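You operate a simulated robot arm through the tools that you are given. There is no shell and no other tool. Be economical: measure what you need, move in short steps, check, and stop when the job is done.

You are at the controls of a simulated robot arm. One attempt, no reset.

JOB
Plunge the blocked wash bowl free and flush it from the tap.
Fine: strainer into its holder first; plunger back on the mat, tap off. Set down upright: sink plunger.
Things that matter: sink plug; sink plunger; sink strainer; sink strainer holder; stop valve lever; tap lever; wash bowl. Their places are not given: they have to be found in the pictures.

It is judged by the outcome, as a careful person would: the job done as asked, and still so three seconds after it is handed in. It fails if anything else is knocked over, pushed out of place, dropped, spilled or broken.

ROBOT AND FRAMES
A 6-joint arm with a two-finger parallel gripper, fixed in place. Base frame: the origin is at the foot of the arm, x ahead of it, y to its left, z up; the work surface is at about z = 820. Readings come in mm, rad, newtons and seconds.
With the tool pointing down near the work surface it reaches from about 420 to 860 mm from the base axis. Its first joint turns from -2.007 to 2.007 rad. Payload 4.2 kg.
The tool frame sits at the grasp point between the pads (the TCP): z along the fingers, y along the line on which they close. The tips reach 23 mm beyond it. The gripper opens to 94 mm. The fingers are 38 mm wide and 10 mm thick; the gripper's body (54 by 96 mm) begins 39 mm behind the TCP.
Orientation is that of the tool frame in the base frame, as [roll, pitch, yaw] about the fixed x, y, z axes, in that order (R = Rz(yaw) Ry(pitch) Rx(roll)). With the fingers straight down and closing along the base's y, the tool's x points along the base's -x, its y along +y and its z along -z.

CONTROLS
- The arm moves only by the tool apply_moves. Its argument "rows" is a list of rows, each an object of numbers (a shift or turn left out is 0, a gripper value left out holds the last): "x", "y", "z": the shift along the tool's x, y, z in units of 100 mm (1.0 is 100 mm); "ax", "ay", "az": the turn, a rotation vector about the tool's x, y, z in units of 90 degrees (1.0 is 90 degrees); "grip": the finger opening in m, from 0 to 0.094. In form: [{"x": .., "y": .., "z": .., "ax": .., "ay": .., "az": .., "grip": ..}, ...]. A call has 1 to 10 rows; each row is the pose to reach, as a shift and turn from the pose commanded when the call began, along the tool's axes at that moment. A call with a number of a shift or a turn outside -1 to 1 is refused whole. Rows are played at 5 a second. More than 50 mm and 0.15 rad between two rows, or a gripper value outside its range, and nothing of the call is played. A pose out of reach is approached as far as the arm can. The call stops where the force on the tool passes 40 N (or 10 N more than at its start, if that is more) or the arm is blocked; 0.2 s more then pass. The fingers move at their own pace (about 108 mm/s each) and stop on an object; they squeeze with about 26 N. The grip force told is the motor's: it shows also when the fingers shut on nothing. Time passes only in rows, and 0.2 s behind the last, so rows that repeat a pose let the fingers close. The reply holds the time, the measured pose of the TCP, the force on the tool along the base axes, the opening and the grip force, in the units named above and with some noise, with the torque about the TCP (base axes, N m) and any sound that the robot's microphone picked up.
- Cameras (640 x 400 px; columns grow to the right, rows downward): "scene" is fixed at [50.4, 498.2, 1519.9]; the picture's right is [-0.57, -0.82, 0.00], its down [-0.56, 0.39, -0.73] and it looks along [0.60, -0.42, -0.69] (base axes); focal length 346 px, centre (320, 200). "wrist" rides on the gripper at [86, 16, -75] in the tool frame; the picture's right is [-0.18, 0.98, 0.00], its down [-0.58, -0.11, -0.81] and it looks along [-0.79, -0.15, 0.59] (tool axes); focal length 243 px, centre (320, 200).
- get_image(camera): a new picture of that camera. No time passes.
- lift_body(by): slides the trunk up (or, below 0, down) by that many mm; the arm rides with it, the base frame stays. It gives what a move gives, with no picture.
- point_at(camera, pixels): for up to 12 pixels [column, row] of the newest picture of that camera ("zoom" is the newest enlarged one), the place [x, y, z] in the base frame of the surface seen there, good to about 3 mm. No time passes.
- enlarge(camera, box): a new picture of the part [left, top, right, bottom] of that camera's present view, enlarged. No time passes.
- job_done(): hands the job in; it is judged then, once.

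Go step by step. Measure first, check grasps and placings, and put right what went wrong. The budget is 80 turns and 54 pictures, counting those below and the enlarged ones. Unless the task says otherwise, let go and move clear before handing in, and close with one line.

The tools are called after "Emit:" by a JSON object that holds its "op" and its "data". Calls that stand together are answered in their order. apply_moves: Moves the arm, as the interface text tells. Its arguments: {"type":"object","properties":{"rows":{"type":"array"}},"required":["rows"]} The other tools are called the same way: lift_body (by) slides the trunk up or down; get_image (camera) takes a picture; point_at (camera, pixels) gives the place of the surface under pixels of a picture; enlarge (camera, box) takes an enlarged picture of a part of a camera's view; job_done () hands the job in.

At the start:

```text
t: 0.0
tool_pos: [542.0, 265.5, 1223.3]
tcp_rot: [3.14, 0.001, 3.141]
contact_force: [0.4, 0.8, 0.5]
wrist_torque: [0.0, 0.0, 0.02]
opening: 94.3
grip_force: 0.0
trunk travel left (down, up): [-800.0, 190.0]
```

scene: 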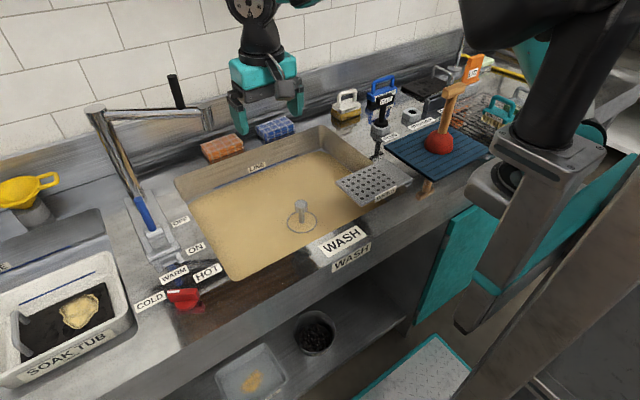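
wrist: 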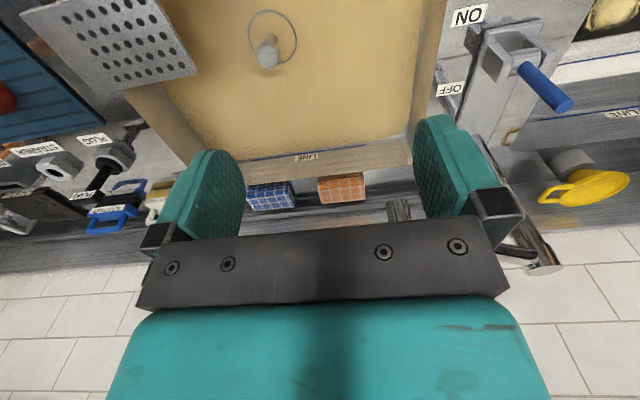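

The pictures show a full, murky wash bowl with a strainer knob at the drain (302,212), the red plunger on the blue mat (440,140) and the tap with a blue lever (145,215). I'll enlarge the important parts.

Emit:
{"op": "enlarge", "data": {"camera": "scene", "box": [330, 40, 530, 165]}}

Emit:
{"op": "enlarge", "data": {"camera": "scene", "box": [80, 170, 240, 320]}}

Emit:
{"op": "enlarge", "data": {"camera": "scene", "box": [230, 120, 430, 260]}}

```text
3.20 times, centred on (430, 102) of scene
```

zoom: 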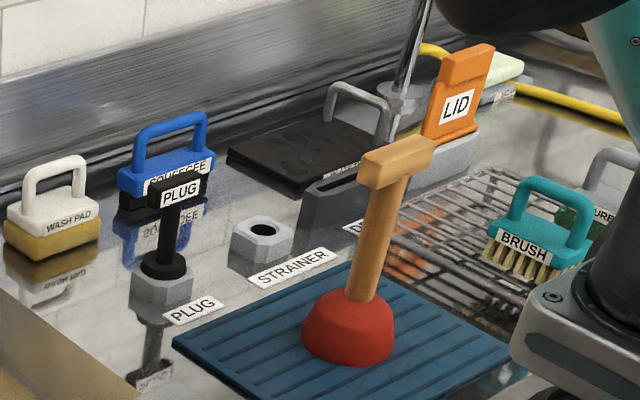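

```text
2.67 times, centred on (160, 245) of scene
```

zoom: 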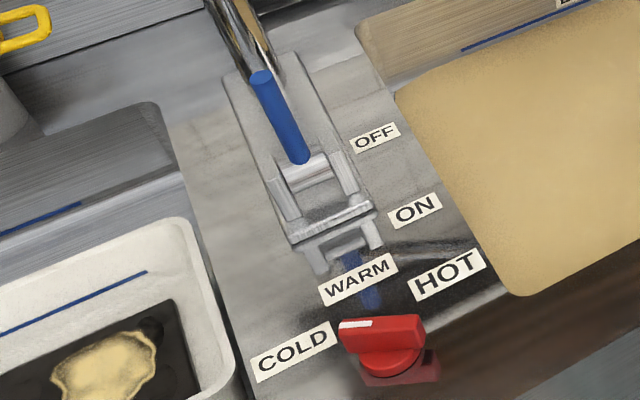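

```text
2.86 times, centred on (330, 190) of scene
```

zoom: 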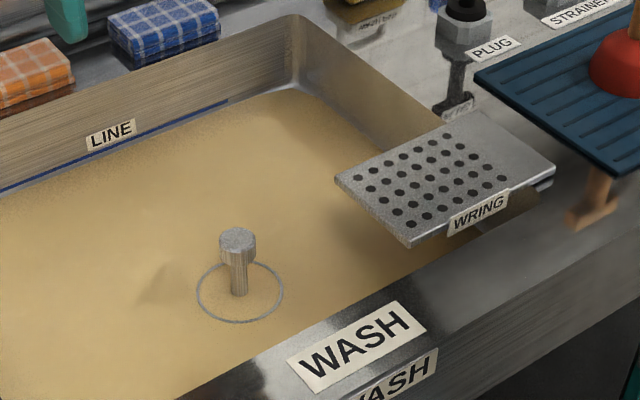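

The strainer knob stands in the murk, with holders labelled PLUG (full) and STRAINER (empty). I'll measure the key points.

Emit:
{"op": "point_at", "data": {"camera": "zoom", "pixels": [[238, 240], [238, 262], [238, 292], [200, 292], [282, 292], [242, 321], [110, 330], [30, 178], [460, 160], [300, 110]]}}

Emit:
{"op": "point_at", "data": {"camera": "scene", "pixels": [[136, 201], [154, 229], [161, 245], [182, 299], [160, 233], [412, 111], [450, 90], [478, 62], [440, 143], [422, 152], [459, 88], [205, 120]]}}

Emit:
{"op": "enlarge", "data": {"camera": "scene", "box": [180, 290, 420, 400]}}

Emit:
{"op": "enlarge", "data": {"camera": "scene", "box": [70, 60, 230, 250]}}

```text
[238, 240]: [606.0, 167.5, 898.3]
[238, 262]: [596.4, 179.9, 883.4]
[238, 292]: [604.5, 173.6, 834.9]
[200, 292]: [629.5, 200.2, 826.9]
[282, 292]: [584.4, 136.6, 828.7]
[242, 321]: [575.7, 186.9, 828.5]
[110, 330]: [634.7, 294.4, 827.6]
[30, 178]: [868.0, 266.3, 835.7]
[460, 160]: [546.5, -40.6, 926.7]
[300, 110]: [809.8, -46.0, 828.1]
```

```text
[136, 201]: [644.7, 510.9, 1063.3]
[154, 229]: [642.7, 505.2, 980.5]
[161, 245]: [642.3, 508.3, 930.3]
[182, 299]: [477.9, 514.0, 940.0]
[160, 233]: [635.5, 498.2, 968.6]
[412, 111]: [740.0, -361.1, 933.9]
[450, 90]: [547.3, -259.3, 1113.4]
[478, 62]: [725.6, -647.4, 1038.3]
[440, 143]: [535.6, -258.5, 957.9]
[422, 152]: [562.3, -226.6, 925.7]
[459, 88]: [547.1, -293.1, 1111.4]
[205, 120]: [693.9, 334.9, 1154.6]
```

```text
2.67 times, centred on (300, 345) of scene
```

zoom: 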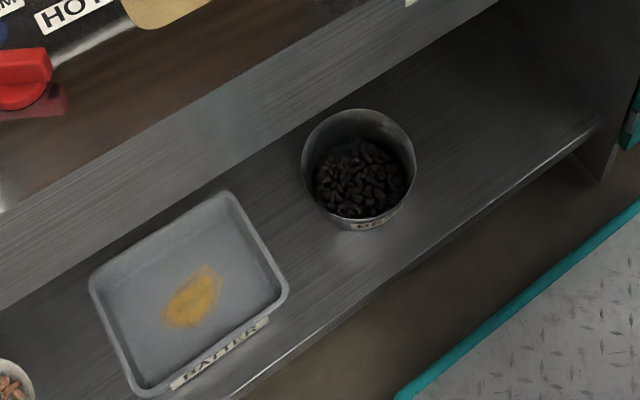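

```text
2.11 times, centred on (150, 155) of scene
```

zoom: 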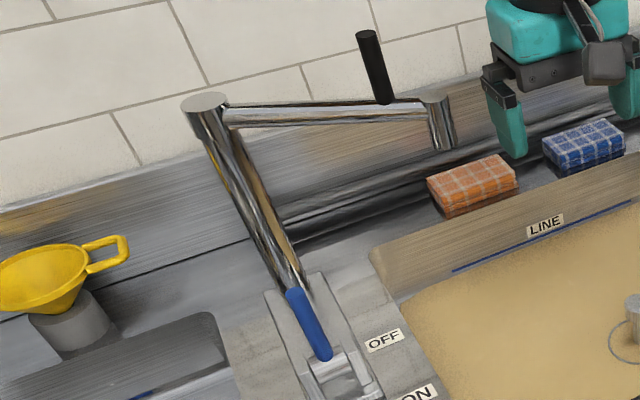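

The tap is a swing spout with a black handle (175,90) and an outlet at (205,120); the blue lever points up at OFF. I'll measure the bowl rim, spout, labels, plunger and holders, and look for the stop valve.

Emit:
{"op": "point_at", "data": {"camera": "scene", "pixels": [[172, 76], [180, 105], [97, 108], [140, 190], [208, 108], [208, 128], [173, 182], [325, 126], [232, 281], [200, 245], [181, 222], [320, 258]]}}

Emit:
{"op": "enlarge", "data": {"camera": "scene", "box": [360, 80, 480, 190]}}

Emit:
{"op": "get_image", "data": {"camera": "wrist"}}

```text
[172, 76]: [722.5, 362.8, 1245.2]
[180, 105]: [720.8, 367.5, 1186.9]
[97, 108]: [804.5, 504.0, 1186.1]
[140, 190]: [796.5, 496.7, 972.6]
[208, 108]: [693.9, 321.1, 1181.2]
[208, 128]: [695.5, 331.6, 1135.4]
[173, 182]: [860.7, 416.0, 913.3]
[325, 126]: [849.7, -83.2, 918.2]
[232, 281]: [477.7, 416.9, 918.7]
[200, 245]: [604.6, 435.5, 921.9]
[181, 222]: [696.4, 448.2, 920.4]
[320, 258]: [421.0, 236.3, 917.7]
```

```text
3.64 times, centred on (420, 135) of scene
```

zoom: 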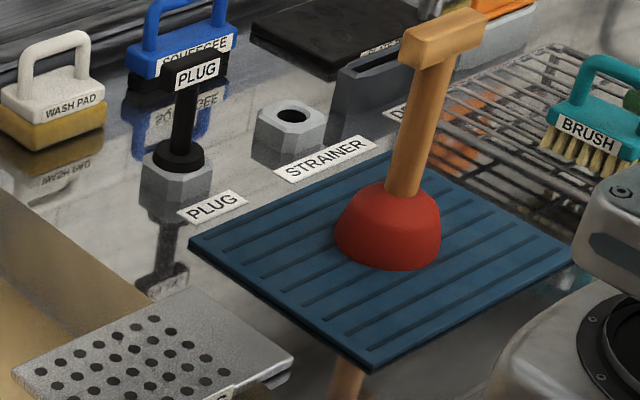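

```text
45 pictures are left
```

wrist: 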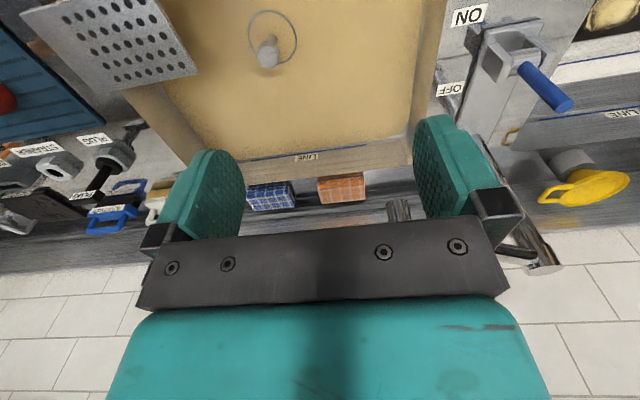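

The outlet (694,331) is already over the bowl (y -80..416). I'll look closer at the lever and at the strainer.

Emit:
{"op": "enlarge", "data": {"camera": "scene", "box": [120, 180, 210, 290]}}

Emit:
{"op": "enlarge", "data": {"camera": "wrist", "box": [430, 0, 600, 130]}}

```text
3.64 times, centred on (165, 235) of scene
```

zoom: 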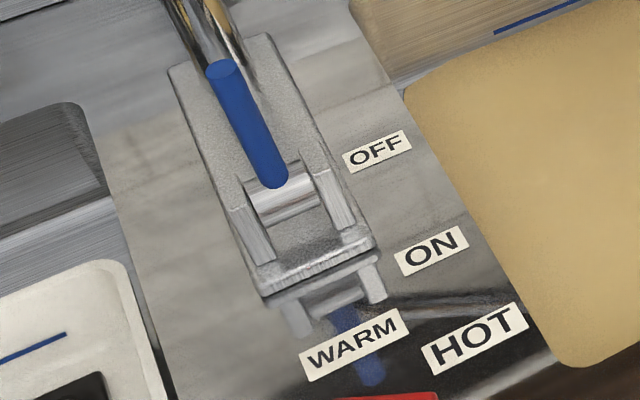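

```text
3.08 times, centred on (515, 65) of wrist
```

zoom: 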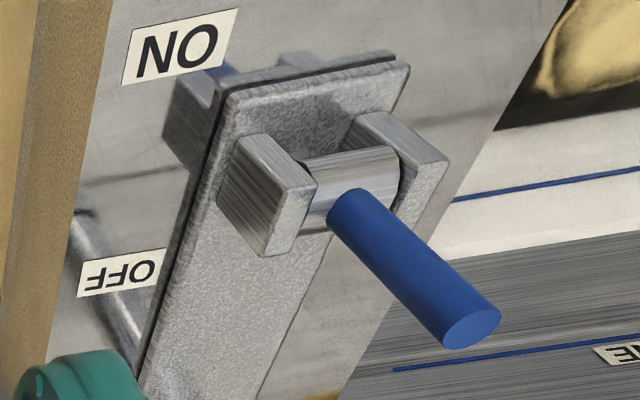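

The lever's hinge axis runs along y, so it tips forward or back in x. I'll measure it in this zoom.

Emit:
{"op": "point_at", "data": {"camera": "zoom", "pixels": [[472, 328], [412, 275], [355, 215], [320, 205], [385, 165], [270, 150], [385, 125], [240, 100], [390, 90], [285, 320], [300, 215], [440, 160]]}}

Emit:
{"op": "point_at", "data": {"camera": "scene", "pixels": [[150, 198], [145, 215], [136, 198], [151, 224], [100, 150], [120, 112], [170, 115]]}}

```text
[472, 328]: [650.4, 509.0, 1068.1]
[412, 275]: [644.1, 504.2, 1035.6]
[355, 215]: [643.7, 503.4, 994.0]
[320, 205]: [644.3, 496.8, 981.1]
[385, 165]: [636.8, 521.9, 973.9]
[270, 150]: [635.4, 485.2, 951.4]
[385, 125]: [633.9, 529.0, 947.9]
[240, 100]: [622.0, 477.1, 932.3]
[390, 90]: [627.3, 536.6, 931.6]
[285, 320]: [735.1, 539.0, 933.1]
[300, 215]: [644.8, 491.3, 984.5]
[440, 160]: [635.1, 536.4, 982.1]
```

```text
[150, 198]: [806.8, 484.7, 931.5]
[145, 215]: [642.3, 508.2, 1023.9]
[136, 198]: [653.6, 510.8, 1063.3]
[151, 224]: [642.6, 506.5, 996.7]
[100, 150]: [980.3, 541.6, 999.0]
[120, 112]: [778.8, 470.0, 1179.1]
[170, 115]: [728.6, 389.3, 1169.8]
```

The lever stands upright at (650,509), pivoting at about z 970. First I'll go above the strainer knob and look around from there.

Emit:
{"op": "apply_moves", "data": {"rows": [{"x": -0.16, "y": -0.24, "z": 0.25}, {"x": -0.3, "y": -0.48, "z": 0.5}, {"x": -0.3, "y": -0.72, "z": 0.75}, {"x": -0.3, "y": -0.97, "z": 1.0}, {"x": -0.3, "y": -0.97, "z": 1.0}]}}

Emit:
{"op": "get_image", "data": {"camera": "wrist"}}

```text
t: 1.2
tool_pos: [571.6, 168.0, 1124.8]
tcp_rot: [-3.141, 0.0, -3.141]
contact_force: [-0.1, 0.8, -0.7]
wrist_torque: [-0.03, 0.0, 0.0]
opening: 93.7
grip_force: 0.0
trunk travel left (down, up): [-800.0, 190.0]
```

```text
42 pictures are left
```

wrist: 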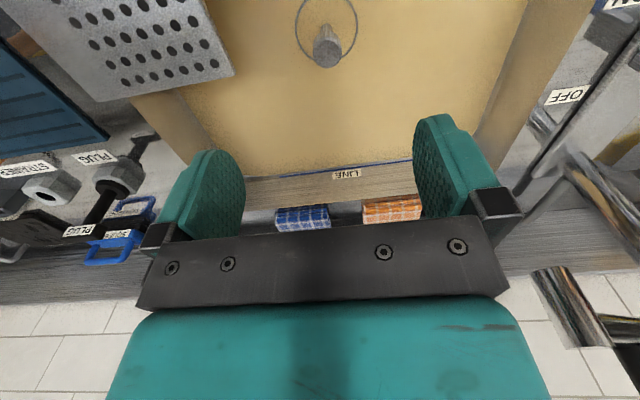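

The knob shows at (327,45) and the holders at (50,185) and (115,175). I'll measure them.

Emit:
{"op": "enlarge", "data": {"camera": "wrist", "box": [270, 0, 390, 80]}}

Emit:
{"op": "point_at", "data": {"camera": "wrist", "pixels": [[327, 57], [322, 60], [326, 35], [297, 40], [357, 15], [40, 190], [30, 190], [50, 185], [75, 190], [62, 172], [115, 175], [100, 210]]}}

Emit:
{"op": "enlarge", "data": {"camera": "wrist", "box": [0, 120, 180, 260]}}

```text
5.00 times, centred on (330, 40) of wrist
```

zoom: 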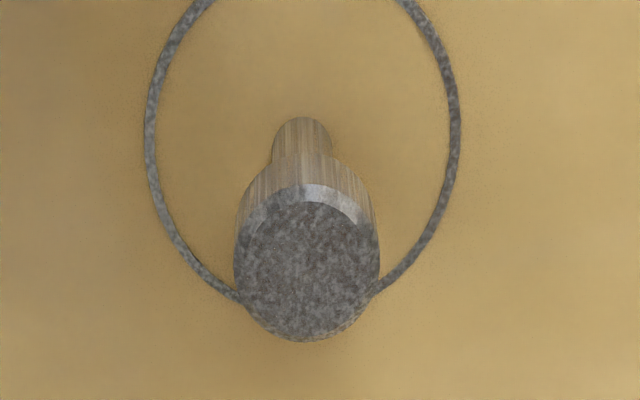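

```text
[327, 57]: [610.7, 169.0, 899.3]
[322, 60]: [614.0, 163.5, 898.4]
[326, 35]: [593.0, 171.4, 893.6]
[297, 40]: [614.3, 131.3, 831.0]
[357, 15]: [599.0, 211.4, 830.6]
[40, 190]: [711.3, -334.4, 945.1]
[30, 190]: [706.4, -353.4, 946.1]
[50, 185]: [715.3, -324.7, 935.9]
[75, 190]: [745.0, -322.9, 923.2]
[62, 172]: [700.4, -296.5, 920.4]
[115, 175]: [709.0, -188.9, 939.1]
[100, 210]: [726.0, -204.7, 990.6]
```

```text
2.86 times, centred on (90, 190) of wrist
```

zoom: 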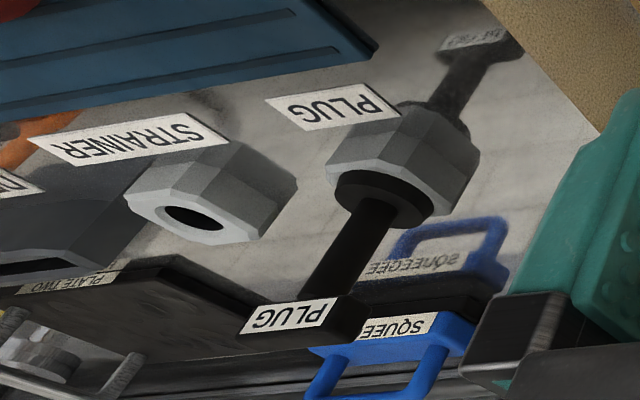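

Next I'll pin down the strainer holder's hole and the knob's head edges.

Emit:
{"op": "point_at", "data": {"camera": "zoom", "pixels": [[165, 212], [222, 225], [195, 206], [195, 230], [150, 200], [245, 232], [130, 196], [225, 242], [178, 240], [210, 200], [160, 180], [240, 210]]}}

Emit:
{"op": "enlarge", "data": {"camera": "scene", "box": [385, 90, 440, 130]}}

```text
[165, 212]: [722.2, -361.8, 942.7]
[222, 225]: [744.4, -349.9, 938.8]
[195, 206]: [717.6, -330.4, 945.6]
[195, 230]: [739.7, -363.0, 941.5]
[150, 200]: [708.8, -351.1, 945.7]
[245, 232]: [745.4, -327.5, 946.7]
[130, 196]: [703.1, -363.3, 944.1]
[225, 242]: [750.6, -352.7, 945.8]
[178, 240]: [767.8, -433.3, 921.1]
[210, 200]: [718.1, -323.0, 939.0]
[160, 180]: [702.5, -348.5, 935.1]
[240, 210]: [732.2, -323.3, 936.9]
```

```text
10.00 times, centred on (412, 110) of scene
```

zoom: 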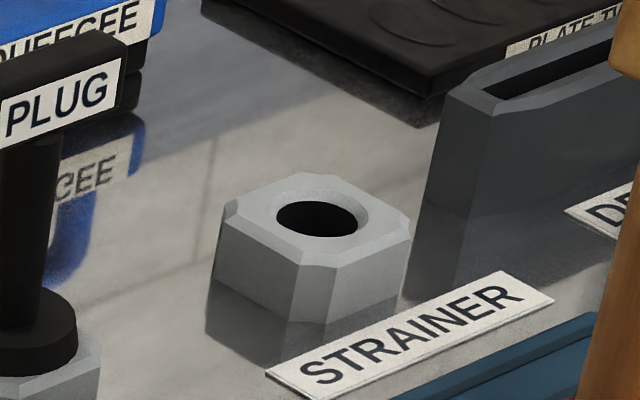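

The hole and the chamfered block are clear here. I'll measure the block's top face.

Emit:
{"op": "point_at", "data": {"camera": "zoom", "pixels": [[235, 210], [400, 230], [330, 258], [300, 182], [258, 218], [375, 222], [316, 190], [316, 246], [408, 245], [222, 232]]}}

Emit:
{"op": "enlarge", "data": {"camera": "scene", "box": [275, 185, 335, 245]}}

```text
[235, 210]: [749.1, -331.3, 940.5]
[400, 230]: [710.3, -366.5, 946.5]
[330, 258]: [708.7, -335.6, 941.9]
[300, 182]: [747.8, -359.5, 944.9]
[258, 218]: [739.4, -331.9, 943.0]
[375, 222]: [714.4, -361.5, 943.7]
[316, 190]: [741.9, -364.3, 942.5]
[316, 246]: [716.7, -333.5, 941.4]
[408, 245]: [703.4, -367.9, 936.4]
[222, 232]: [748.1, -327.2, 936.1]
```

```text
6.67 times, centred on (305, 215) of scene
```

zoom: 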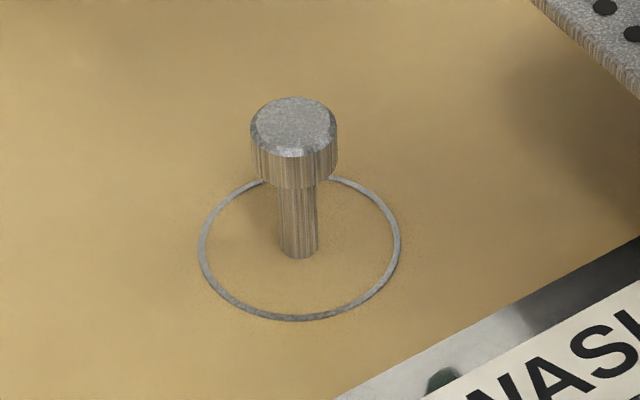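

The holder's hole is about 27 mm wide, centred near (728,-348) with its top at 943; the knob is about 33 mm wide at (608,168), top 898. I'll descend to the knob.

Emit:
{"op": "apply_moves", "data": {"rows": [{"x": -0.2, "z": 0.3}, {"x": -0.36, "z": 0.6}, {"x": -0.364, "z": 0.8}, {"x": -0.364, "z": 1.0}]}}

Emit:
{"op": "apply_moves", "data": {"rows": [{"z": 0.4}, {"z": 0.8}, {"z": 1.0}]}}

Emit:
{"op": "apply_moves", "data": {"rows": [{"z": 0.2}, {"z": 0.38}, {"z": 0.38}]}}

Emit:
{"op": "get_image", "data": {"camera": "wrist"}}

Emit:
{"op": "enlarge", "data": {"camera": "scene", "box": [200, 120, 400, 260]}}

```text
t: 2.2
tool_pos: [609.3, 166.8, 1023.0]
tcp_rot: [3.14, 0.0, 3.141]
contact_force: [-0.2, -0.5, 0.2]
wrist_torque: [0.0, 0.01, 0.04]
opening: 93.9
grip_force: 0.0
trunk travel left (down, up): [-800.0, 190.0]
```

```text
t: 3.0
tool_pos: [607.1, 168.8, 924.1]
tcp_rot: [3.141, -0.001, -3.141]
contact_force: [0.0, -0.3, 0.3]
wrist_torque: [0.01, -0.03, 0.02]
opening: 93.9
grip_force: 0.1
trunk travel left (down, up): [-800.0, 190.0]
```

```text
t: 3.8
tool_pos: [608.0, 170.0, 885.0]
tcp_rot: [3.142, 0.001, -3.142]
contact_force: [0.9, 0.6, 0.6]
wrist_torque: [-0.01, -0.05, -0.02]
opening: 93.9
grip_force: 0.0
trunk travel left (down, up): [-800.0, 190.0]
```

```text
37 pictures are left
```

wrist: 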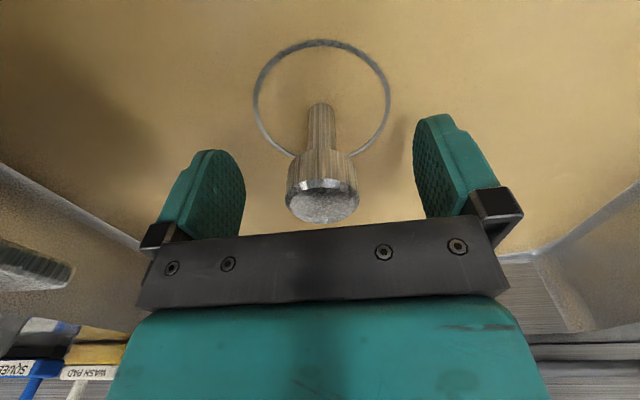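

```text
2.86 times, centred on (300, 190) of scene
```

zoom: 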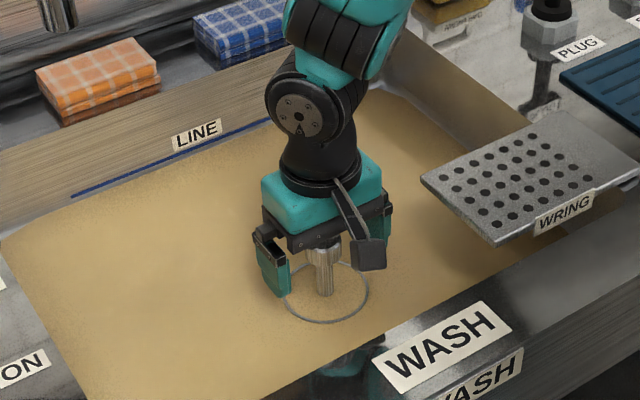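

The knob sits between the pads. I'll close on it.

Emit:
{"op": "apply_moves", "data": {"rows": [{"grip": 0.02}, {"grip": 0.02}, {"grip": 0.02}, {"grip": 0.02}]}}

Emit:
{"op": "apply_moves", "data": {"rows": [{"z": -0.15}, {"z": -0.3}, {"z": -0.5}, {"z": -0.75}, {"z": -1.0}]}}

Emit:
{"op": "get_image", "data": {"camera": "scene"}}

```text
t: 4.8
tool_pos: [607.5, 169.7, 885.6]
tcp_rot: [-3.139, -0.001, 3.141]
contact_force: [1.0, -0.1, -0.4]
wrist_torque: [0.04, 0.0, 0.0]
opening: 33.1
grip_force: 26.0
trunk travel left (down, up): [-800.0, 190.0]
```

```text
t: 6.0
tool_pos: [608.5, 168.8, 984.1]
tcp_rot: [3.141, 0.0, 3.141]
contact_force: [0.6, -0.1, -1.2]
wrist_torque: [0.01, 0.01, -0.03]
opening: 32.6
grip_force: 25.6
trunk travel left (down, up): [-800.0, 190.0]
```

```text
35 pictures are left
```

scene: 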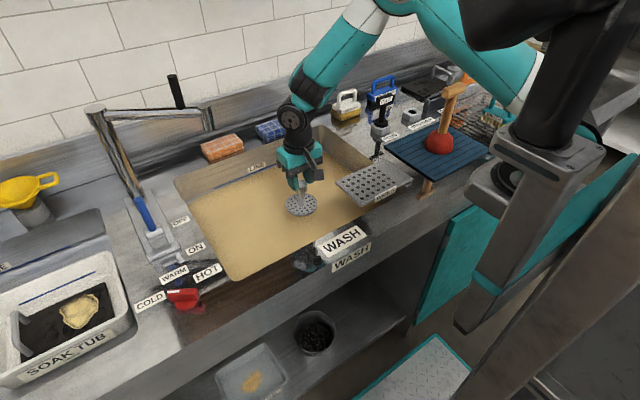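

Emit:
{"op": "enlarge", "data": {"camera": "scene", "box": [260, 130, 360, 230]}}

```text
4.00 times, centred on (310, 180) of scene
```

zoom: 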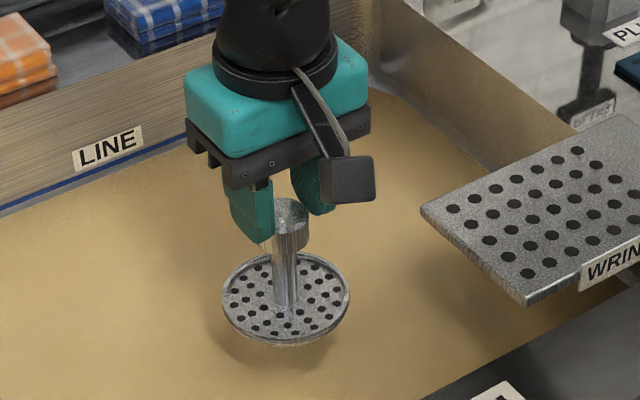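

The strainer is a perforated disc (~80 mm) under the stem, held well. I'll lift it clear, then carry it towards the holder above the plug's height.

Emit:
{"op": "apply_moves", "data": {"rows": [{"z": -0.4}, {"z": -0.8}, {"x": -0.2, "y": -0.3, "z": -1.0}, {"x": -0.4, "y": -0.65, "z": -1.0}, {"x": -0.6, "y": -1.0, "z": -1.0}]}}

Emit:
{"op": "enlarge", "data": {"camera": "scene", "box": [270, 60, 410, 180]}}

Emit:
{"op": "apply_moves", "data": {"rows": [{"x": -0.05, "y": -0.4, "z": -0.3}, {"x": -0.1, "y": -0.8, "z": -0.4}, {"x": -0.15, "y": -1.0, "z": -0.4}]}}

Emit:
{"op": "apply_moves", "data": {"rows": [{"x": -0.1, "y": -0.4}, {"x": -0.2, "y": -0.8}, {"x": -0.3, "y": -1.0}]}}

```text
t: 7.2
tool_pos: [667.6, 68.1, 1085.7]
tcp_rot: [-3.141, 0.0, -3.14]
contact_force: [0.3, 0.4, -1.7]
wrist_torque: [-0.04, -0.01, 0.0]
opening: 32.9
grip_force: 26.5
trunk travel left (down, up): [-800.0, 190.0]
```

```text
3.33 times, centred on (340, 120) of scene
```

zoom: 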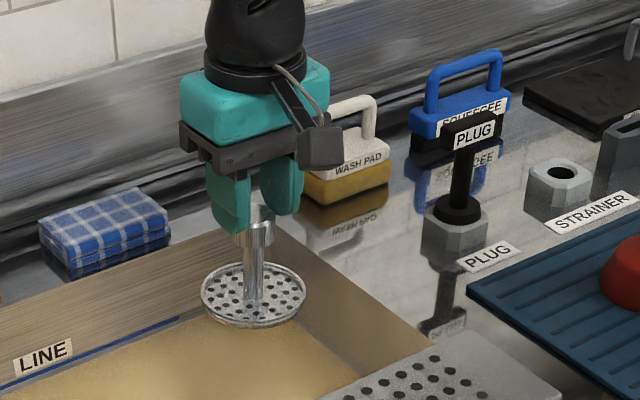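

```text
refused: row 1 steps farther than a row can; nothing moved
```

```text
t: 8.0
tool_pos: [699.9, -31.8, 1084.1]
tcp_rot: [3.14, 0.0, -3.14]
contact_force: [0.1, -0.8, 0.0]
wrist_torque: [-0.03, 0.02, 0.0]
opening: 33.1
grip_force: 25.7
trunk travel left (down, up): [-800.0, 190.0]
```

One call was refused (step too long), and the arm is at (700,-32,1084). I'll rise 60 mm and carry on towards the holder.

Emit:
{"op": "apply_moves", "data": {"rows": [{"z": -0.4}, {"y": -0.2, "z": -0.7}, {"y": -0.6, "z": -0.7}, {"y": -1.0, "z": -0.7}]}}

Emit:
{"op": "apply_moves", "data": {"rows": [{"x": -0.05, "y": -0.4}, {"x": -0.1, "y": -0.8}, {"x": -0.15, "y": -1.0}]}}

Emit:
{"op": "apply_moves", "data": {"rows": [{"x": -0.05, "y": -0.4}, {"x": -0.1, "y": -0.8}, {"x": -0.13, "y": -1.0}]}}

Emit:
{"op": "get_image", "data": {"camera": "wrist"}}

Emit:
{"op": "enlarge", "data": {"camera": "scene", "box": [340, 20, 500, 140]}}

```text
t: 9.0
tool_pos: [698.8, -130.5, 1155.1]
tcp_rot: [3.141, 0.002, -3.141]
contact_force: [0.0, 0.5, -0.8]
wrist_torque: [-0.08, 0.01, 0.01]
opening: 33.0
grip_force: 26.0
trunk travel left (down, up): [-800.0, 190.0]
```

```text
t: 9.8
tool_pos: [713.3, -230.5, 1153.4]
tcp_rot: [-3.141, 0.001, -3.141]
contact_force: [1.1, -0.4, -1.1]
wrist_torque: [-0.06, -0.02, 0.01]
opening: 33.1
grip_force: 26.0
trunk travel left (down, up): [-800.0, 190.0]
```

```text
t: 10.6
tool_pos: [726.2, -331.6, 1154.4]
tcp_rot: [-3.141, -0.001, 3.141]
contact_force: [0.2, -0.5, -0.7]
wrist_torque: [-0.03, 0.0, 0.01]
opening: 32.9
grip_force: 26.0
trunk travel left (down, up): [-800.0, 190.0]
```

```text
32 pictures are left
```

wrist: 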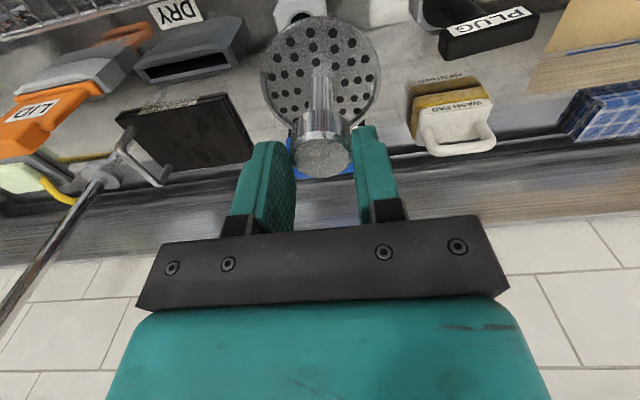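

```text
3.33 times, centred on (420, 80) of scene
```

zoom: 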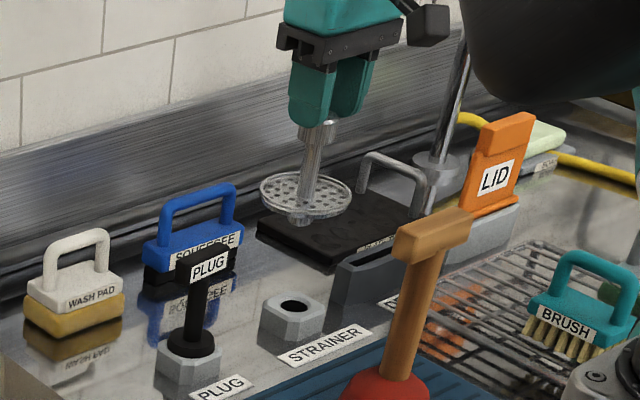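

A short tail under the disc (300,220 in the zoom) is what goes into the hole. I'll lower it to just above the holder, then compare.

Emit:
{"op": "apply_moves", "data": {"rows": [{"x": -0.02, "y": -0.164, "z": 0.3}, {"x": -0.02, "y": -0.164, "z": 0.6}, {"x": -0.02, "y": -0.164, "z": 0.9}, {"x": -0.02, "y": -0.164, "z": 0.9}]}}

Emit:
{"op": "enlarge", "data": {"camera": "scene", "box": [380, 75, 450, 125]}}

Emit:
{"op": "get_image", "data": {"camera": "wrist"}}

```text
t: 11.6
tool_pos: [728.1, -348.0, 1065.1]
tcp_rot: [-3.14, 0.0, 3.14]
contact_force: [0.3, -0.2, -1.0]
wrist_torque: [-0.04, -0.01, 0.03]
opening: 33.0
grip_force: 26.2
trunk travel left (down, up): [-800.0, 190.0]
```

```text
8.00 times, centred on (415, 100) of scene
```

zoom: 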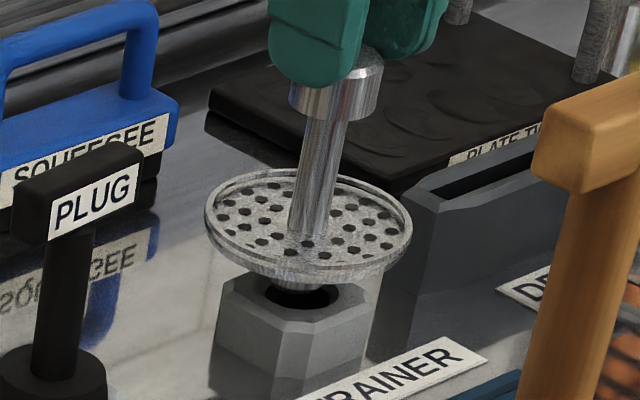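

```text
29 pictures are left
```

wrist: 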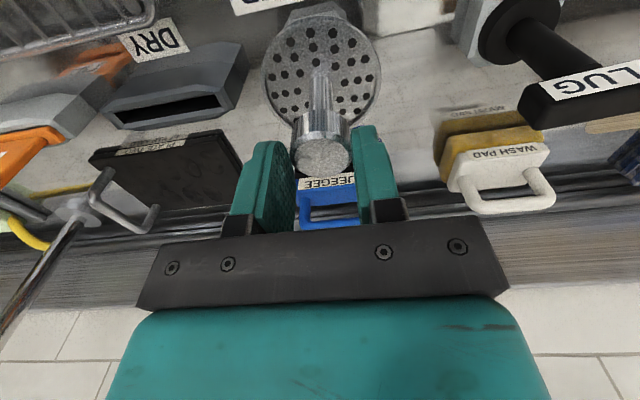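

The tail hangs just over the hole. I'll measure points on disc, tail and holder to compare centres.

Emit:
{"op": "point_at", "data": {"camera": "zoom", "pixels": [[209, 215], [407, 240], [340, 176], [272, 258], [290, 286], [312, 240], [237, 290], [355, 300], [300, 322], [300, 312], [262, 278], [338, 290]]}}

```text
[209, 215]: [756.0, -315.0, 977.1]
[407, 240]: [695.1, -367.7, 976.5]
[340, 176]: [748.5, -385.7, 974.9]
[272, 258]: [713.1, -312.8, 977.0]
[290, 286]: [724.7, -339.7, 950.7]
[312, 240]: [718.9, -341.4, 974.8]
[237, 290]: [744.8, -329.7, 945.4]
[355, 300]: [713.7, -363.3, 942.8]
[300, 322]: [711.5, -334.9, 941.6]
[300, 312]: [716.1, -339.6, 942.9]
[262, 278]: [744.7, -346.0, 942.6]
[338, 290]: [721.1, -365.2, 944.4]
```

Disc and hole centres agree to within 3 mm, with the tail's end about 5 mm above the block. I'll lower gently.

Emit:
{"op": "apply_moves", "data": {"rows": [{"z": 0.04}, {"z": 0.08}, {"z": 0.12}, {"z": 0.15}]}}

```text
t: 12.6
tool_pos: [727.7, -348.9, 1050.2]
tcp_rot: [-3.142, 0.0, 3.139]
contact_force: [0.0, -2.3, -0.2]
wrist_torque: [-0.31, 0.04, -0.02]
opening: 32.9
grip_force: 26.1
trunk travel left (down, up): [-800.0, 190.0]
```

It has entered with a light sideways load of -2.3 N in y, so I'll shift 1 mm to -y and carry on down.

Emit:
{"op": "apply_moves", "data": {"rows": [{"y": -0.01, "z": 0.03}, {"y": -0.01, "z": 0.06}, {"y": -0.01, "z": 0.09}, {"y": -0.01, "z": 0.12}]}}

Emit:
{"op": "enlarge", "data": {"camera": "scene", "box": [380, 75, 450, 125]}}

```text
t: 13.6
tool_pos: [727.5, -349.2, 1040.3]
tcp_rot: [-3.14, 0.005, 3.141]
contact_force: [-5.0, -0.4, 19.5]
wrist_torque: [0.06, 0.46, 0.03]
opening: 32.8
grip_force: 26.3
trunk travel left (down, up): [-800.0, 190.0]
```

```text
8.00 times, centred on (415, 100) of scene
```

zoom: 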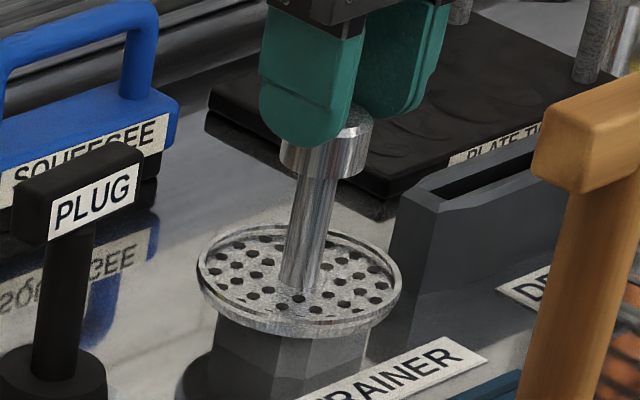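

The disc now rests on the block, with 19.5 N upward. I'll let go, back straight up and check.

Emit:
{"op": "apply_moves", "data": {"rows": [{"z": -0.02, "grip": 0.033}, {"z": -0.02, "grip": 0.06}, {"z": -0.02, "grip": 0.09}, {"z": -0.02, "grip": 0.09}, {"z": -0.3, "grip": 0.09}, {"z": -0.7, "grip": 0.09}, {"z": -1.0, "grip": 0.09}]}}

Emit:
{"op": "get_image", "data": {"camera": "scene"}}

Emit:
{"op": "enlarge", "data": {"camera": "scene", "box": [380, 70, 480, 150]}}

```text
t: 15.2
tool_pos: [728.1, -347.8, 1137.7]
tcp_rot: [-3.141, 0.002, -3.141]
contact_force: [-0.1, -0.5, 0.1]
wrist_torque: [0.0, 0.04, 0.0]
opening: 90.2
grip_force: 0.1
trunk travel left (down, up): [-800.0, 190.0]
```

```text
27 pictures are left
```

scene: 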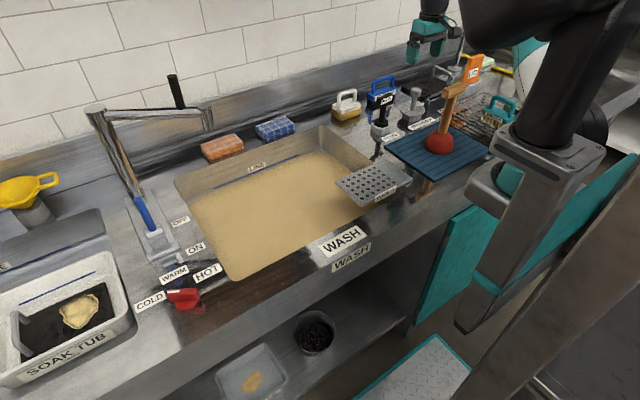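

```text
5.00 times, centred on (430, 110) of scene
```

zoom: 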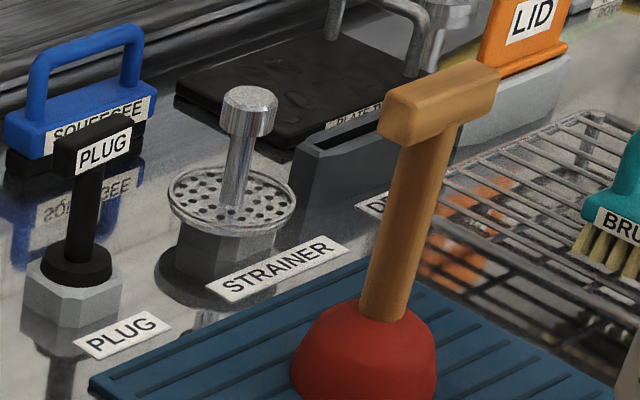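

The strainer is seated upright. Now for the plunger: I'll measure its T-bar, stem, cup and the mat.

Emit:
{"op": "point_at", "data": {"camera": "zoom", "pixels": [[395, 95], [485, 68], [440, 80], [382, 125], [430, 130], [415, 140], [497, 85], [408, 220], [385, 312], [365, 330], [300, 370], [430, 350]]}}

Emit:
{"op": "apply_moves", "data": {"rows": [{"x": 0.4, "z": -0.2}, {"x": 0.7, "y": 0.15, "z": -0.4}, {"x": 1.0, "y": 0.3, "z": -0.6}]}}

Emit:
{"op": "apply_moves", "data": {"rows": [{"x": 0.4, "y": 0.2, "z": -0.1}, {"x": 0.8, "y": 0.4, "z": -0.2}, {"x": 0.8, "y": 0.4, "z": -0.2, "az": -0.09}, {"x": 0.8, "y": 0.4, "z": -0.2, "az": -0.18}, {"x": 0.8, "y": 0.4, "z": -0.2, "az": -0.27}, {"x": 0.8, "y": 0.4, "z": -0.2, "az": -0.36}, {"x": 0.8, "y": 0.4, "z": -0.2, "az": -0.45}, {"x": 0.8, "y": 0.4, "z": -0.2, "az": -0.54}, {"x": 0.8, "y": 0.4, "z": -0.2, "az": -0.63}]}}

```text
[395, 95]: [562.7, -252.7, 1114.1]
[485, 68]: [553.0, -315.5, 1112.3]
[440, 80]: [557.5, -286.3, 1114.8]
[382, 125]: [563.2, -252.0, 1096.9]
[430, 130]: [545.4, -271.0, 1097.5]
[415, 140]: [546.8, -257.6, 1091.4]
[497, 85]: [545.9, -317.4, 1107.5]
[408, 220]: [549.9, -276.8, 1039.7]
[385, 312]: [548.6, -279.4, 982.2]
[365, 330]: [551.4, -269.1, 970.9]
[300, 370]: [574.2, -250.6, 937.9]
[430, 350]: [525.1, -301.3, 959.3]
```

```text
t: 16.0
tool_pos: [627.9, -317.2, 1195.8]
tcp_rot: [3.141, 0.0, -3.14]
contact_force: [0.7, 0.4, -0.2]
wrist_torque: [0.01, -0.03, 0.0]
opening: 90.1
grip_force: 0.1
trunk travel left (down, up): [-800.0, 190.0]
```

```text
t: 18.0
tool_pos: [547.9, -278.4, 1217.4]
tcp_rot: [3.141, 0.0, -2.151]
contact_force: [-0.4, -0.2, -0.1]
wrist_torque: [-0.02, -0.02, 0.02]
opening: 90.0
grip_force: 0.0
trunk travel left (down, up): [-800.0, 190.0]
```

The bar runs along y from -250 to -320 at x≈556, top 1114, and the stem is at about (557,-285). I'll finish the turn to close along x.

Emit:
{"op": "apply_moves", "data": {"rows": [{"az": -0.09}, {"az": -0.18}, {"az": -0.27}, {"az": -0.36}, {"az": -0.369}, {"az": -0.369}]}}

Emit:
{"op": "get_image", "data": {"camera": "wrist"}}

Emit:
{"op": "enlarge", "data": {"camera": "scene", "box": [380, 20, 540, 190]}}

```text
t: 19.4
tool_pos: [546.7, -278.7, 1218.4]
tcp_rot: [3.141, 0.0, -1.569]
contact_force: [0.1, -1.1, 0.5]
wrist_torque: [0.0, 0.0, 0.0]
opening: 90.0
grip_force: 0.1
trunk travel left (down, up): [-800.0, 190.0]
```

```text
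25 pictures are left
```

wrist: 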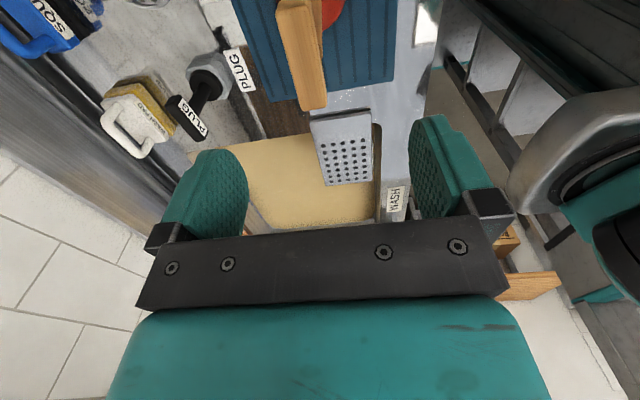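

```text
2.35 times, centred on (460, 105) of scene
```

zoom: 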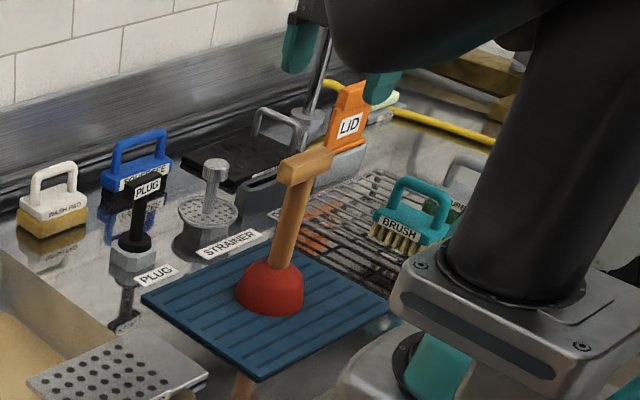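

The bar shows at (300,50) in the wrist picture. I'll measure it there.

Emit:
{"op": "point_at", "data": {"camera": "wrist", "pixels": [[300, 90], [324, 90], [290, 30], [318, 30], [295, 60], [318, 60], [280, 8], [312, 8], [330, 10], [310, 108]]}}

```text
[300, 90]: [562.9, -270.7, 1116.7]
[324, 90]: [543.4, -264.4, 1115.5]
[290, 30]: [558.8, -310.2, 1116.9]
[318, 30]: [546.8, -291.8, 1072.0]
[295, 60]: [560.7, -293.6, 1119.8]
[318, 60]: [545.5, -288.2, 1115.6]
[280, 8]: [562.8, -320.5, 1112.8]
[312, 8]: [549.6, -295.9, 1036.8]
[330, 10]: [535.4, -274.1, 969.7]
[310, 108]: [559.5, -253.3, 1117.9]
```

The bar's centre is (556,-286), top about 1117. I'll lower over it so the palm nearly meets the bar top (TCP about 1083), then close.

Emit:
{"op": "apply_moves", "data": {"rows": [{"x": 0.073, "y": -0.093, "z": 0.2}, {"x": 0.073, "y": -0.093, "z": 0.5}, {"x": 0.073, "y": -0.093, "z": 0.75}, {"x": 0.073, "y": -0.093, "z": 1.0}]}}

Emit:
{"op": "apply_moves", "data": {"rows": [{"z": 0.15}, {"z": 0.25}, {"z": 0.35}, {"z": 0.35}]}}

Emit:
{"op": "apply_moves", "data": {"rows": [{"grip": 0.01}, {"grip": 0.01}, {"grip": 0.01}, {"grip": 0.01}]}}

Emit:
{"op": "enlarge", "data": {"camera": "scene", "box": [380, 20, 540, 190]}}

```text
t: 20.4
tool_pos: [556.0, -288.3, 1119.0]
tcp_rot: [-3.14, 0.0, -1.572]
contact_force: [-0.3, 0.1, 0.6]
wrist_torque: [0.02, 0.02, 0.0]
opening: 90.1
grip_force: 0.1
trunk travel left (down, up): [-800.0, 190.0]
```

```text
t: 21.4
tool_pos: [558.3, -287.5, 1082.7]
tcp_rot: [3.141, -0.001, -1.572]
contact_force: [0.0, -0.5, -0.5]
wrist_torque: [0.01, 0.0, -0.02]
opening: 90.0
grip_force: 0.0
trunk travel left (down, up): [-800.0, 190.0]
```

```text
t: 22.4
tool_pos: [556.7, -286.4, 1082.5]
tcp_rot: [-3.141, -0.001, -1.572]
contact_force: [-0.5, -0.3, -0.9]
wrist_torque: [-0.03, 0.08, -0.03]
opening: 25.6
grip_force: 26.0
trunk travel left (down, up): [-800.0, 190.0]
```

```text
2.35 times, centred on (460, 105) of scene
```

zoom: 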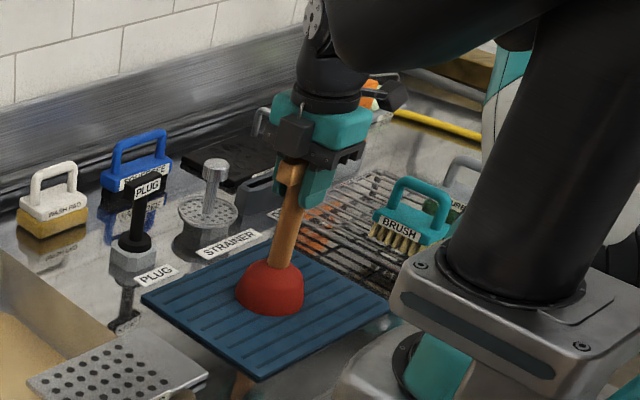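

It is held at 25.6 mm, and the home pose to remember is TCP (556.7,-286.4,1082.5). I'll lift it 100 mm and check that it hangs upright.

Emit:
{"op": "apply_moves", "data": {"rows": [{"z": -0.1}, {"z": -0.3}, {"z": -0.6}, {"z": -1.0}, {"z": -1.0}]}}

Emit:
{"op": "apply_moves", "data": {"rows": [{"x": -0.4, "y": -0.1}, {"x": -0.8, "y": -0.2}, {"x": -1.0, "y": -0.25}]}}

Emit:
{"op": "get_image", "data": {"camera": "scene"}}

```text
t: 23.6
tool_pos: [556.9, -286.7, 1184.5]
tcp_rot: [-3.141, 0.001, -1.573]
contact_force: [0.3, -0.2, -2.7]
wrist_torque: [0.0, -0.02, 0.02]
opening: 25.5
grip_force: 25.5
trunk travel left (down, up): [-800.0, 190.0]
```

```text
t: 24.4
tool_pos: [581.9, -186.2, 1182.1]
tcp_rot: [-3.141, 0.001, -1.571]
contact_force: [0.5, -0.4, -1.6]
wrist_torque: [0.03, 0.01, 0.01]
opening: 25.9
grip_force: 26.0
trunk travel left (down, up): [-800.0, 190.0]
```

```text
22 pictures are left
```

scene: 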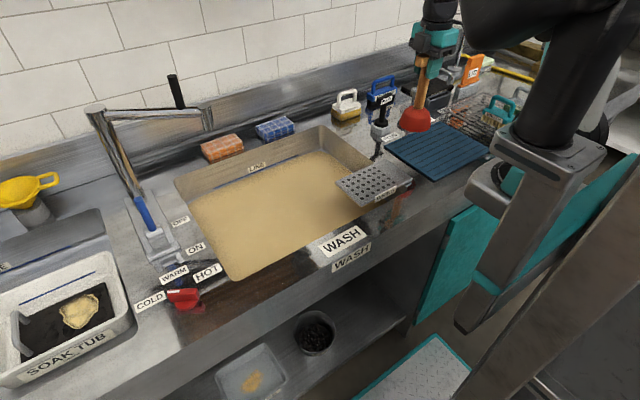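

The plunger hangs upright. I'll carry it over the drain at (608,169).

Emit:
{"op": "apply_moves", "data": {"rows": [{"x": -0.45, "y": -0.1}, {"x": -0.9, "y": -0.2}, {"x": -1.0, "y": -0.26}]}}

Emit:
{"op": "apply_moves", "data": {"rows": [{"x": -0.45}, {"x": -0.9}, {"x": -1.0}]}}

Emit:
{"op": "apply_moves", "data": {"rows": [{"x": -0.45}, {"x": -0.9}, {"x": -1.0}]}}

Emit:
{"op": "apply_moves", "data": {"rows": [{"x": -0.45, "z": 0.1}, {"x": -0.55, "z": 0.4}, {"x": -0.555, "z": 0.7}, {"x": -0.555, "z": 0.9}, {"x": -0.555, "z": 0.9}]}}

Emit:
{"op": "get_image", "data": {"camera": "scene"}}

```text
t: 25.2
tool_pos: [608.1, -86.3, 1182.9]
tcp_rot: [3.141, 0.0, -1.573]
contact_force: [-0.4, -0.1, -2.3]
wrist_torque: [0.0, -0.01, 0.0]
opening: 25.8
grip_force: 25.7
trunk travel left (down, up): [-800.0, 190.0]
```

```text
t: 26.0
tool_pos: [610.2, 14.9, 1183.5]
tcp_rot: [3.14, 0.0, -1.574]
contact_force: [0.7, -0.1, -2.5]
wrist_torque: [0.0, -0.03, -0.02]
opening: 25.7
grip_force: 26.1
trunk travel left (down, up): [-800.0, 190.0]
```

```text
t: 26.8
tool_pos: [606.6, 114.4, 1181.8]
tcp_rot: [-3.141, 0.0, -1.572]
contact_force: [-0.3, 0.3, -2.3]
wrist_torque: [0.02, 0.0, -0.01]
opening: 25.5
grip_force: 26.0
trunk travel left (down, up): [-800.0, 190.0]
```

```text
t: 28.0
tool_pos: [609.3, 169.4, 1094.7]
tcp_rot: [-3.141, -0.001, -1.572]
contact_force: [-0.2, 0.1, -2.2]
wrist_torque: [0.02, 0.04, -0.02]
opening: 25.4
grip_force: 25.9
trunk travel left (down, up): [-800.0, 190.0]
```

```text
21 pictures are left
```

scene: 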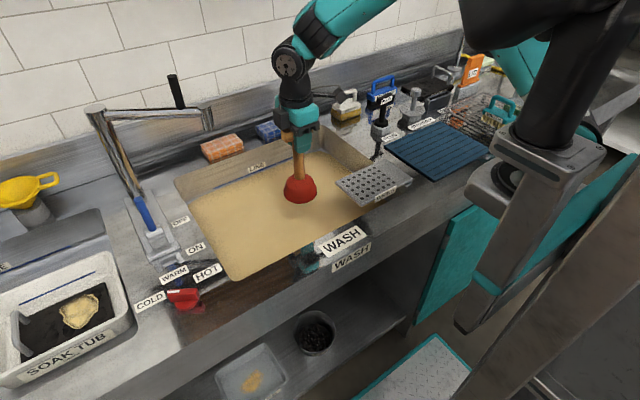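

The plunger is over the drain (300,190). I'll lower it into the water until it touches.

Emit:
{"op": "apply_moves", "data": {"rows": [{"z": 0.3}, {"z": 0.6}, {"z": 0.8}, {"z": 0.95}]}}

Emit:
{"op": "apply_moves", "data": {"rows": [{"z": 0.05}, {"z": 0.1}, {"z": 0.15}, {"z": 0.2}, {"z": 0.25}, {"z": 0.3}]}}

```text
t: 29.0
tool_pos: [608.8, 170.3, 997.3]
tcp_rot: [-3.141, 0.0, -1.574]
contact_force: [-0.9, 0.2, -1.5]
wrist_torque: [-0.02, -0.02, -0.02]
opening: 25.7
grip_force: 26.4
trunk travel left (down, up): [-800.0, 190.0]
```

```text
t: 30.3
tool_pos: [608.8, 168.9, 977.7]
tcp_rot: [-3.137, 0.004, -1.571]
contact_force: [-8.6, -6.2, 26.5]
wrist_torque: [-0.3, 0.48, 0.03]
opening: 25.6
grip_force: 25.6
trunk travel left (down, up): [-800.0, 190.0]
stopped in row 6: the force on the tool passed its limit at 47 N (the readings are from after the stop); the commanded pose is now the measured one
```

Contact at TCP z≈978. I'll plunge with short strokes that end about there.

Emit:
{"op": "apply_moves", "data": {"rows": [{"z": -0.2}, {"z": -0.35}, {"z": -0.15}, {"z": 0.0}, {"z": -0.2}, {"z": -0.35}, {"z": -0.15}, {"z": 0.0}, {"z": -0.2}, {"z": -0.35}]}}

Emit:
{"op": "get_image", "data": {"camera": "scene"}}

```text
t: 32.5
tool_pos: [609.4, 169.1, 1008.7]
tcp_rot: [-3.138, 0.003, -1.573]
contact_force: [0.5, -0.2, -1.4]
wrist_torque: [-0.03, 0.0, -0.04]
opening: 25.7
grip_force: 26.2
trunk travel left (down, up): [-800.0, 190.0]
```

```text
20 pictures are left
```

scene: 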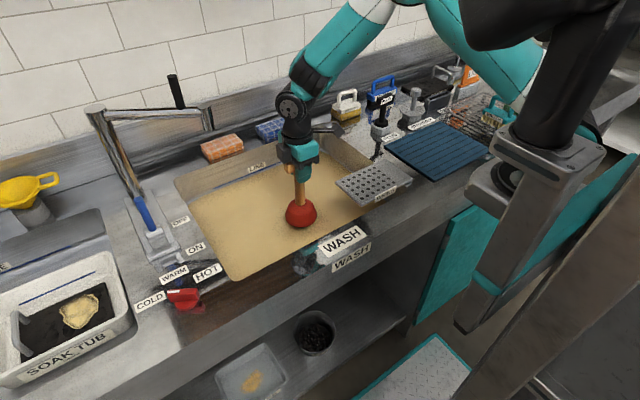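

The water hasn't dropped yet, so I'll plunge a little deeper and firmer.

Emit:
{"op": "apply_moves", "data": {"rows": [{"z": 0.2}, {"z": 0.37}, {"z": 0.37}, {"z": 0.1}, {"z": 0.1}, {"z": 0.37}, {"z": 0.37}, {"z": 0.1}, {"z": 0.37}, {"z": 0.37}]}}

Emit:
{"op": "apply_moves", "data": {"rows": [{"z": -0.3}, {"z": -0.6}, {"z": -0.6}]}}

Emit:
{"op": "get_image", "data": {"camera": "scene"}}

```text
t: 34.7
tool_pos: [608.3, 170.1, 974.0]
tcp_rot: [-3.136, 0.004, -1.571]
contact_force: [-4.8, -3.0, 25.0]
wrist_torque: [-0.38, 0.63, 0.1]
opening: 26.1
grip_force: 26.5
trunk travel left (down, up): [-800.0, 190.0]
```

```text
t: 35.5
tool_pos: [608.1, 169.3, 1033.0]
tcp_rot: [-3.139, 0.002, -1.573]
contact_force: [0.9, -0.1, -2.2]
wrist_torque: [0.02, 0.01, -0.02]
opening: 26.0
grip_force: 25.9
trunk travel left (down, up): [-800.0, 190.0]
```

```text
19 pictures are left
```

scene: 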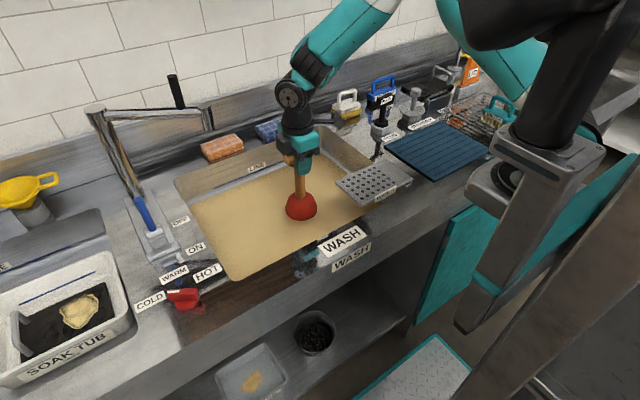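

I'll measure the water level and compare it with the 828 from before.

Emit:
{"op": "point_at", "data": {"camera": "scene", "pixels": [[250, 230], [230, 200], [260, 190], [330, 200], [240, 250], [270, 240], [200, 205], [330, 165]]}}

Emit:
{"op": "enlarge", "data": {"camera": "scene", "box": [170, 120, 400, 280]}}

```text
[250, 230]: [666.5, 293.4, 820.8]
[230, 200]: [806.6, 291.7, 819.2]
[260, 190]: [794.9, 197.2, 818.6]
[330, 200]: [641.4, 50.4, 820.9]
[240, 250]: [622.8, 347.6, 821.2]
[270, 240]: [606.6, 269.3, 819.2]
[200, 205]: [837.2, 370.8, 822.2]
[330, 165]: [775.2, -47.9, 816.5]
```

```text
2.50 times, centred on (285, 200) of scene
```

zoom: 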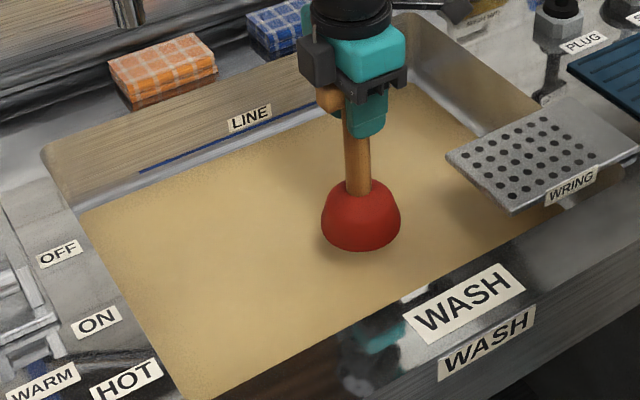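

The level has dropped from 828 to about 820, so it is draining. I'll wait 2 s and re-measure.

Emit:
{"op": "apply_moves", "data": {"rows": [{}, {}, {}, {}, {}, {}, {}, {}, {}, {}]}}

Emit:
{"op": "get_image", "data": {"camera": "scene"}}

Emit:
{"op": "point_at", "data": {"camera": "scene", "pixels": [[250, 230], [230, 200], [260, 190], [330, 200], [240, 250], [270, 240], [330, 165]]}}

```text
t: 37.7
tool_pos: [609.2, 169.5, 1032.8]
tcp_rot: [-3.137, 0.0, -1.572]
contact_force: [0.4, 0.2, -1.4]
wrist_torque: [-0.01, -0.02, 0.02]
opening: 25.9
grip_force: 25.6
trunk travel left (down, up): [-800.0, 190.0]
```

```text
17 pictures are left
```

scene: 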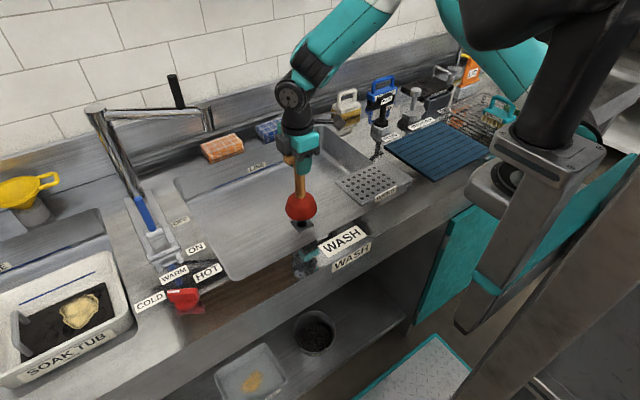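

```text
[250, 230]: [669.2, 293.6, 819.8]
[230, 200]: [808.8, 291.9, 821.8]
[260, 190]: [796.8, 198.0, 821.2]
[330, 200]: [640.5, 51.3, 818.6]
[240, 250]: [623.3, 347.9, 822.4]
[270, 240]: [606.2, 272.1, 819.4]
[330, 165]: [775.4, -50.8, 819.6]
```

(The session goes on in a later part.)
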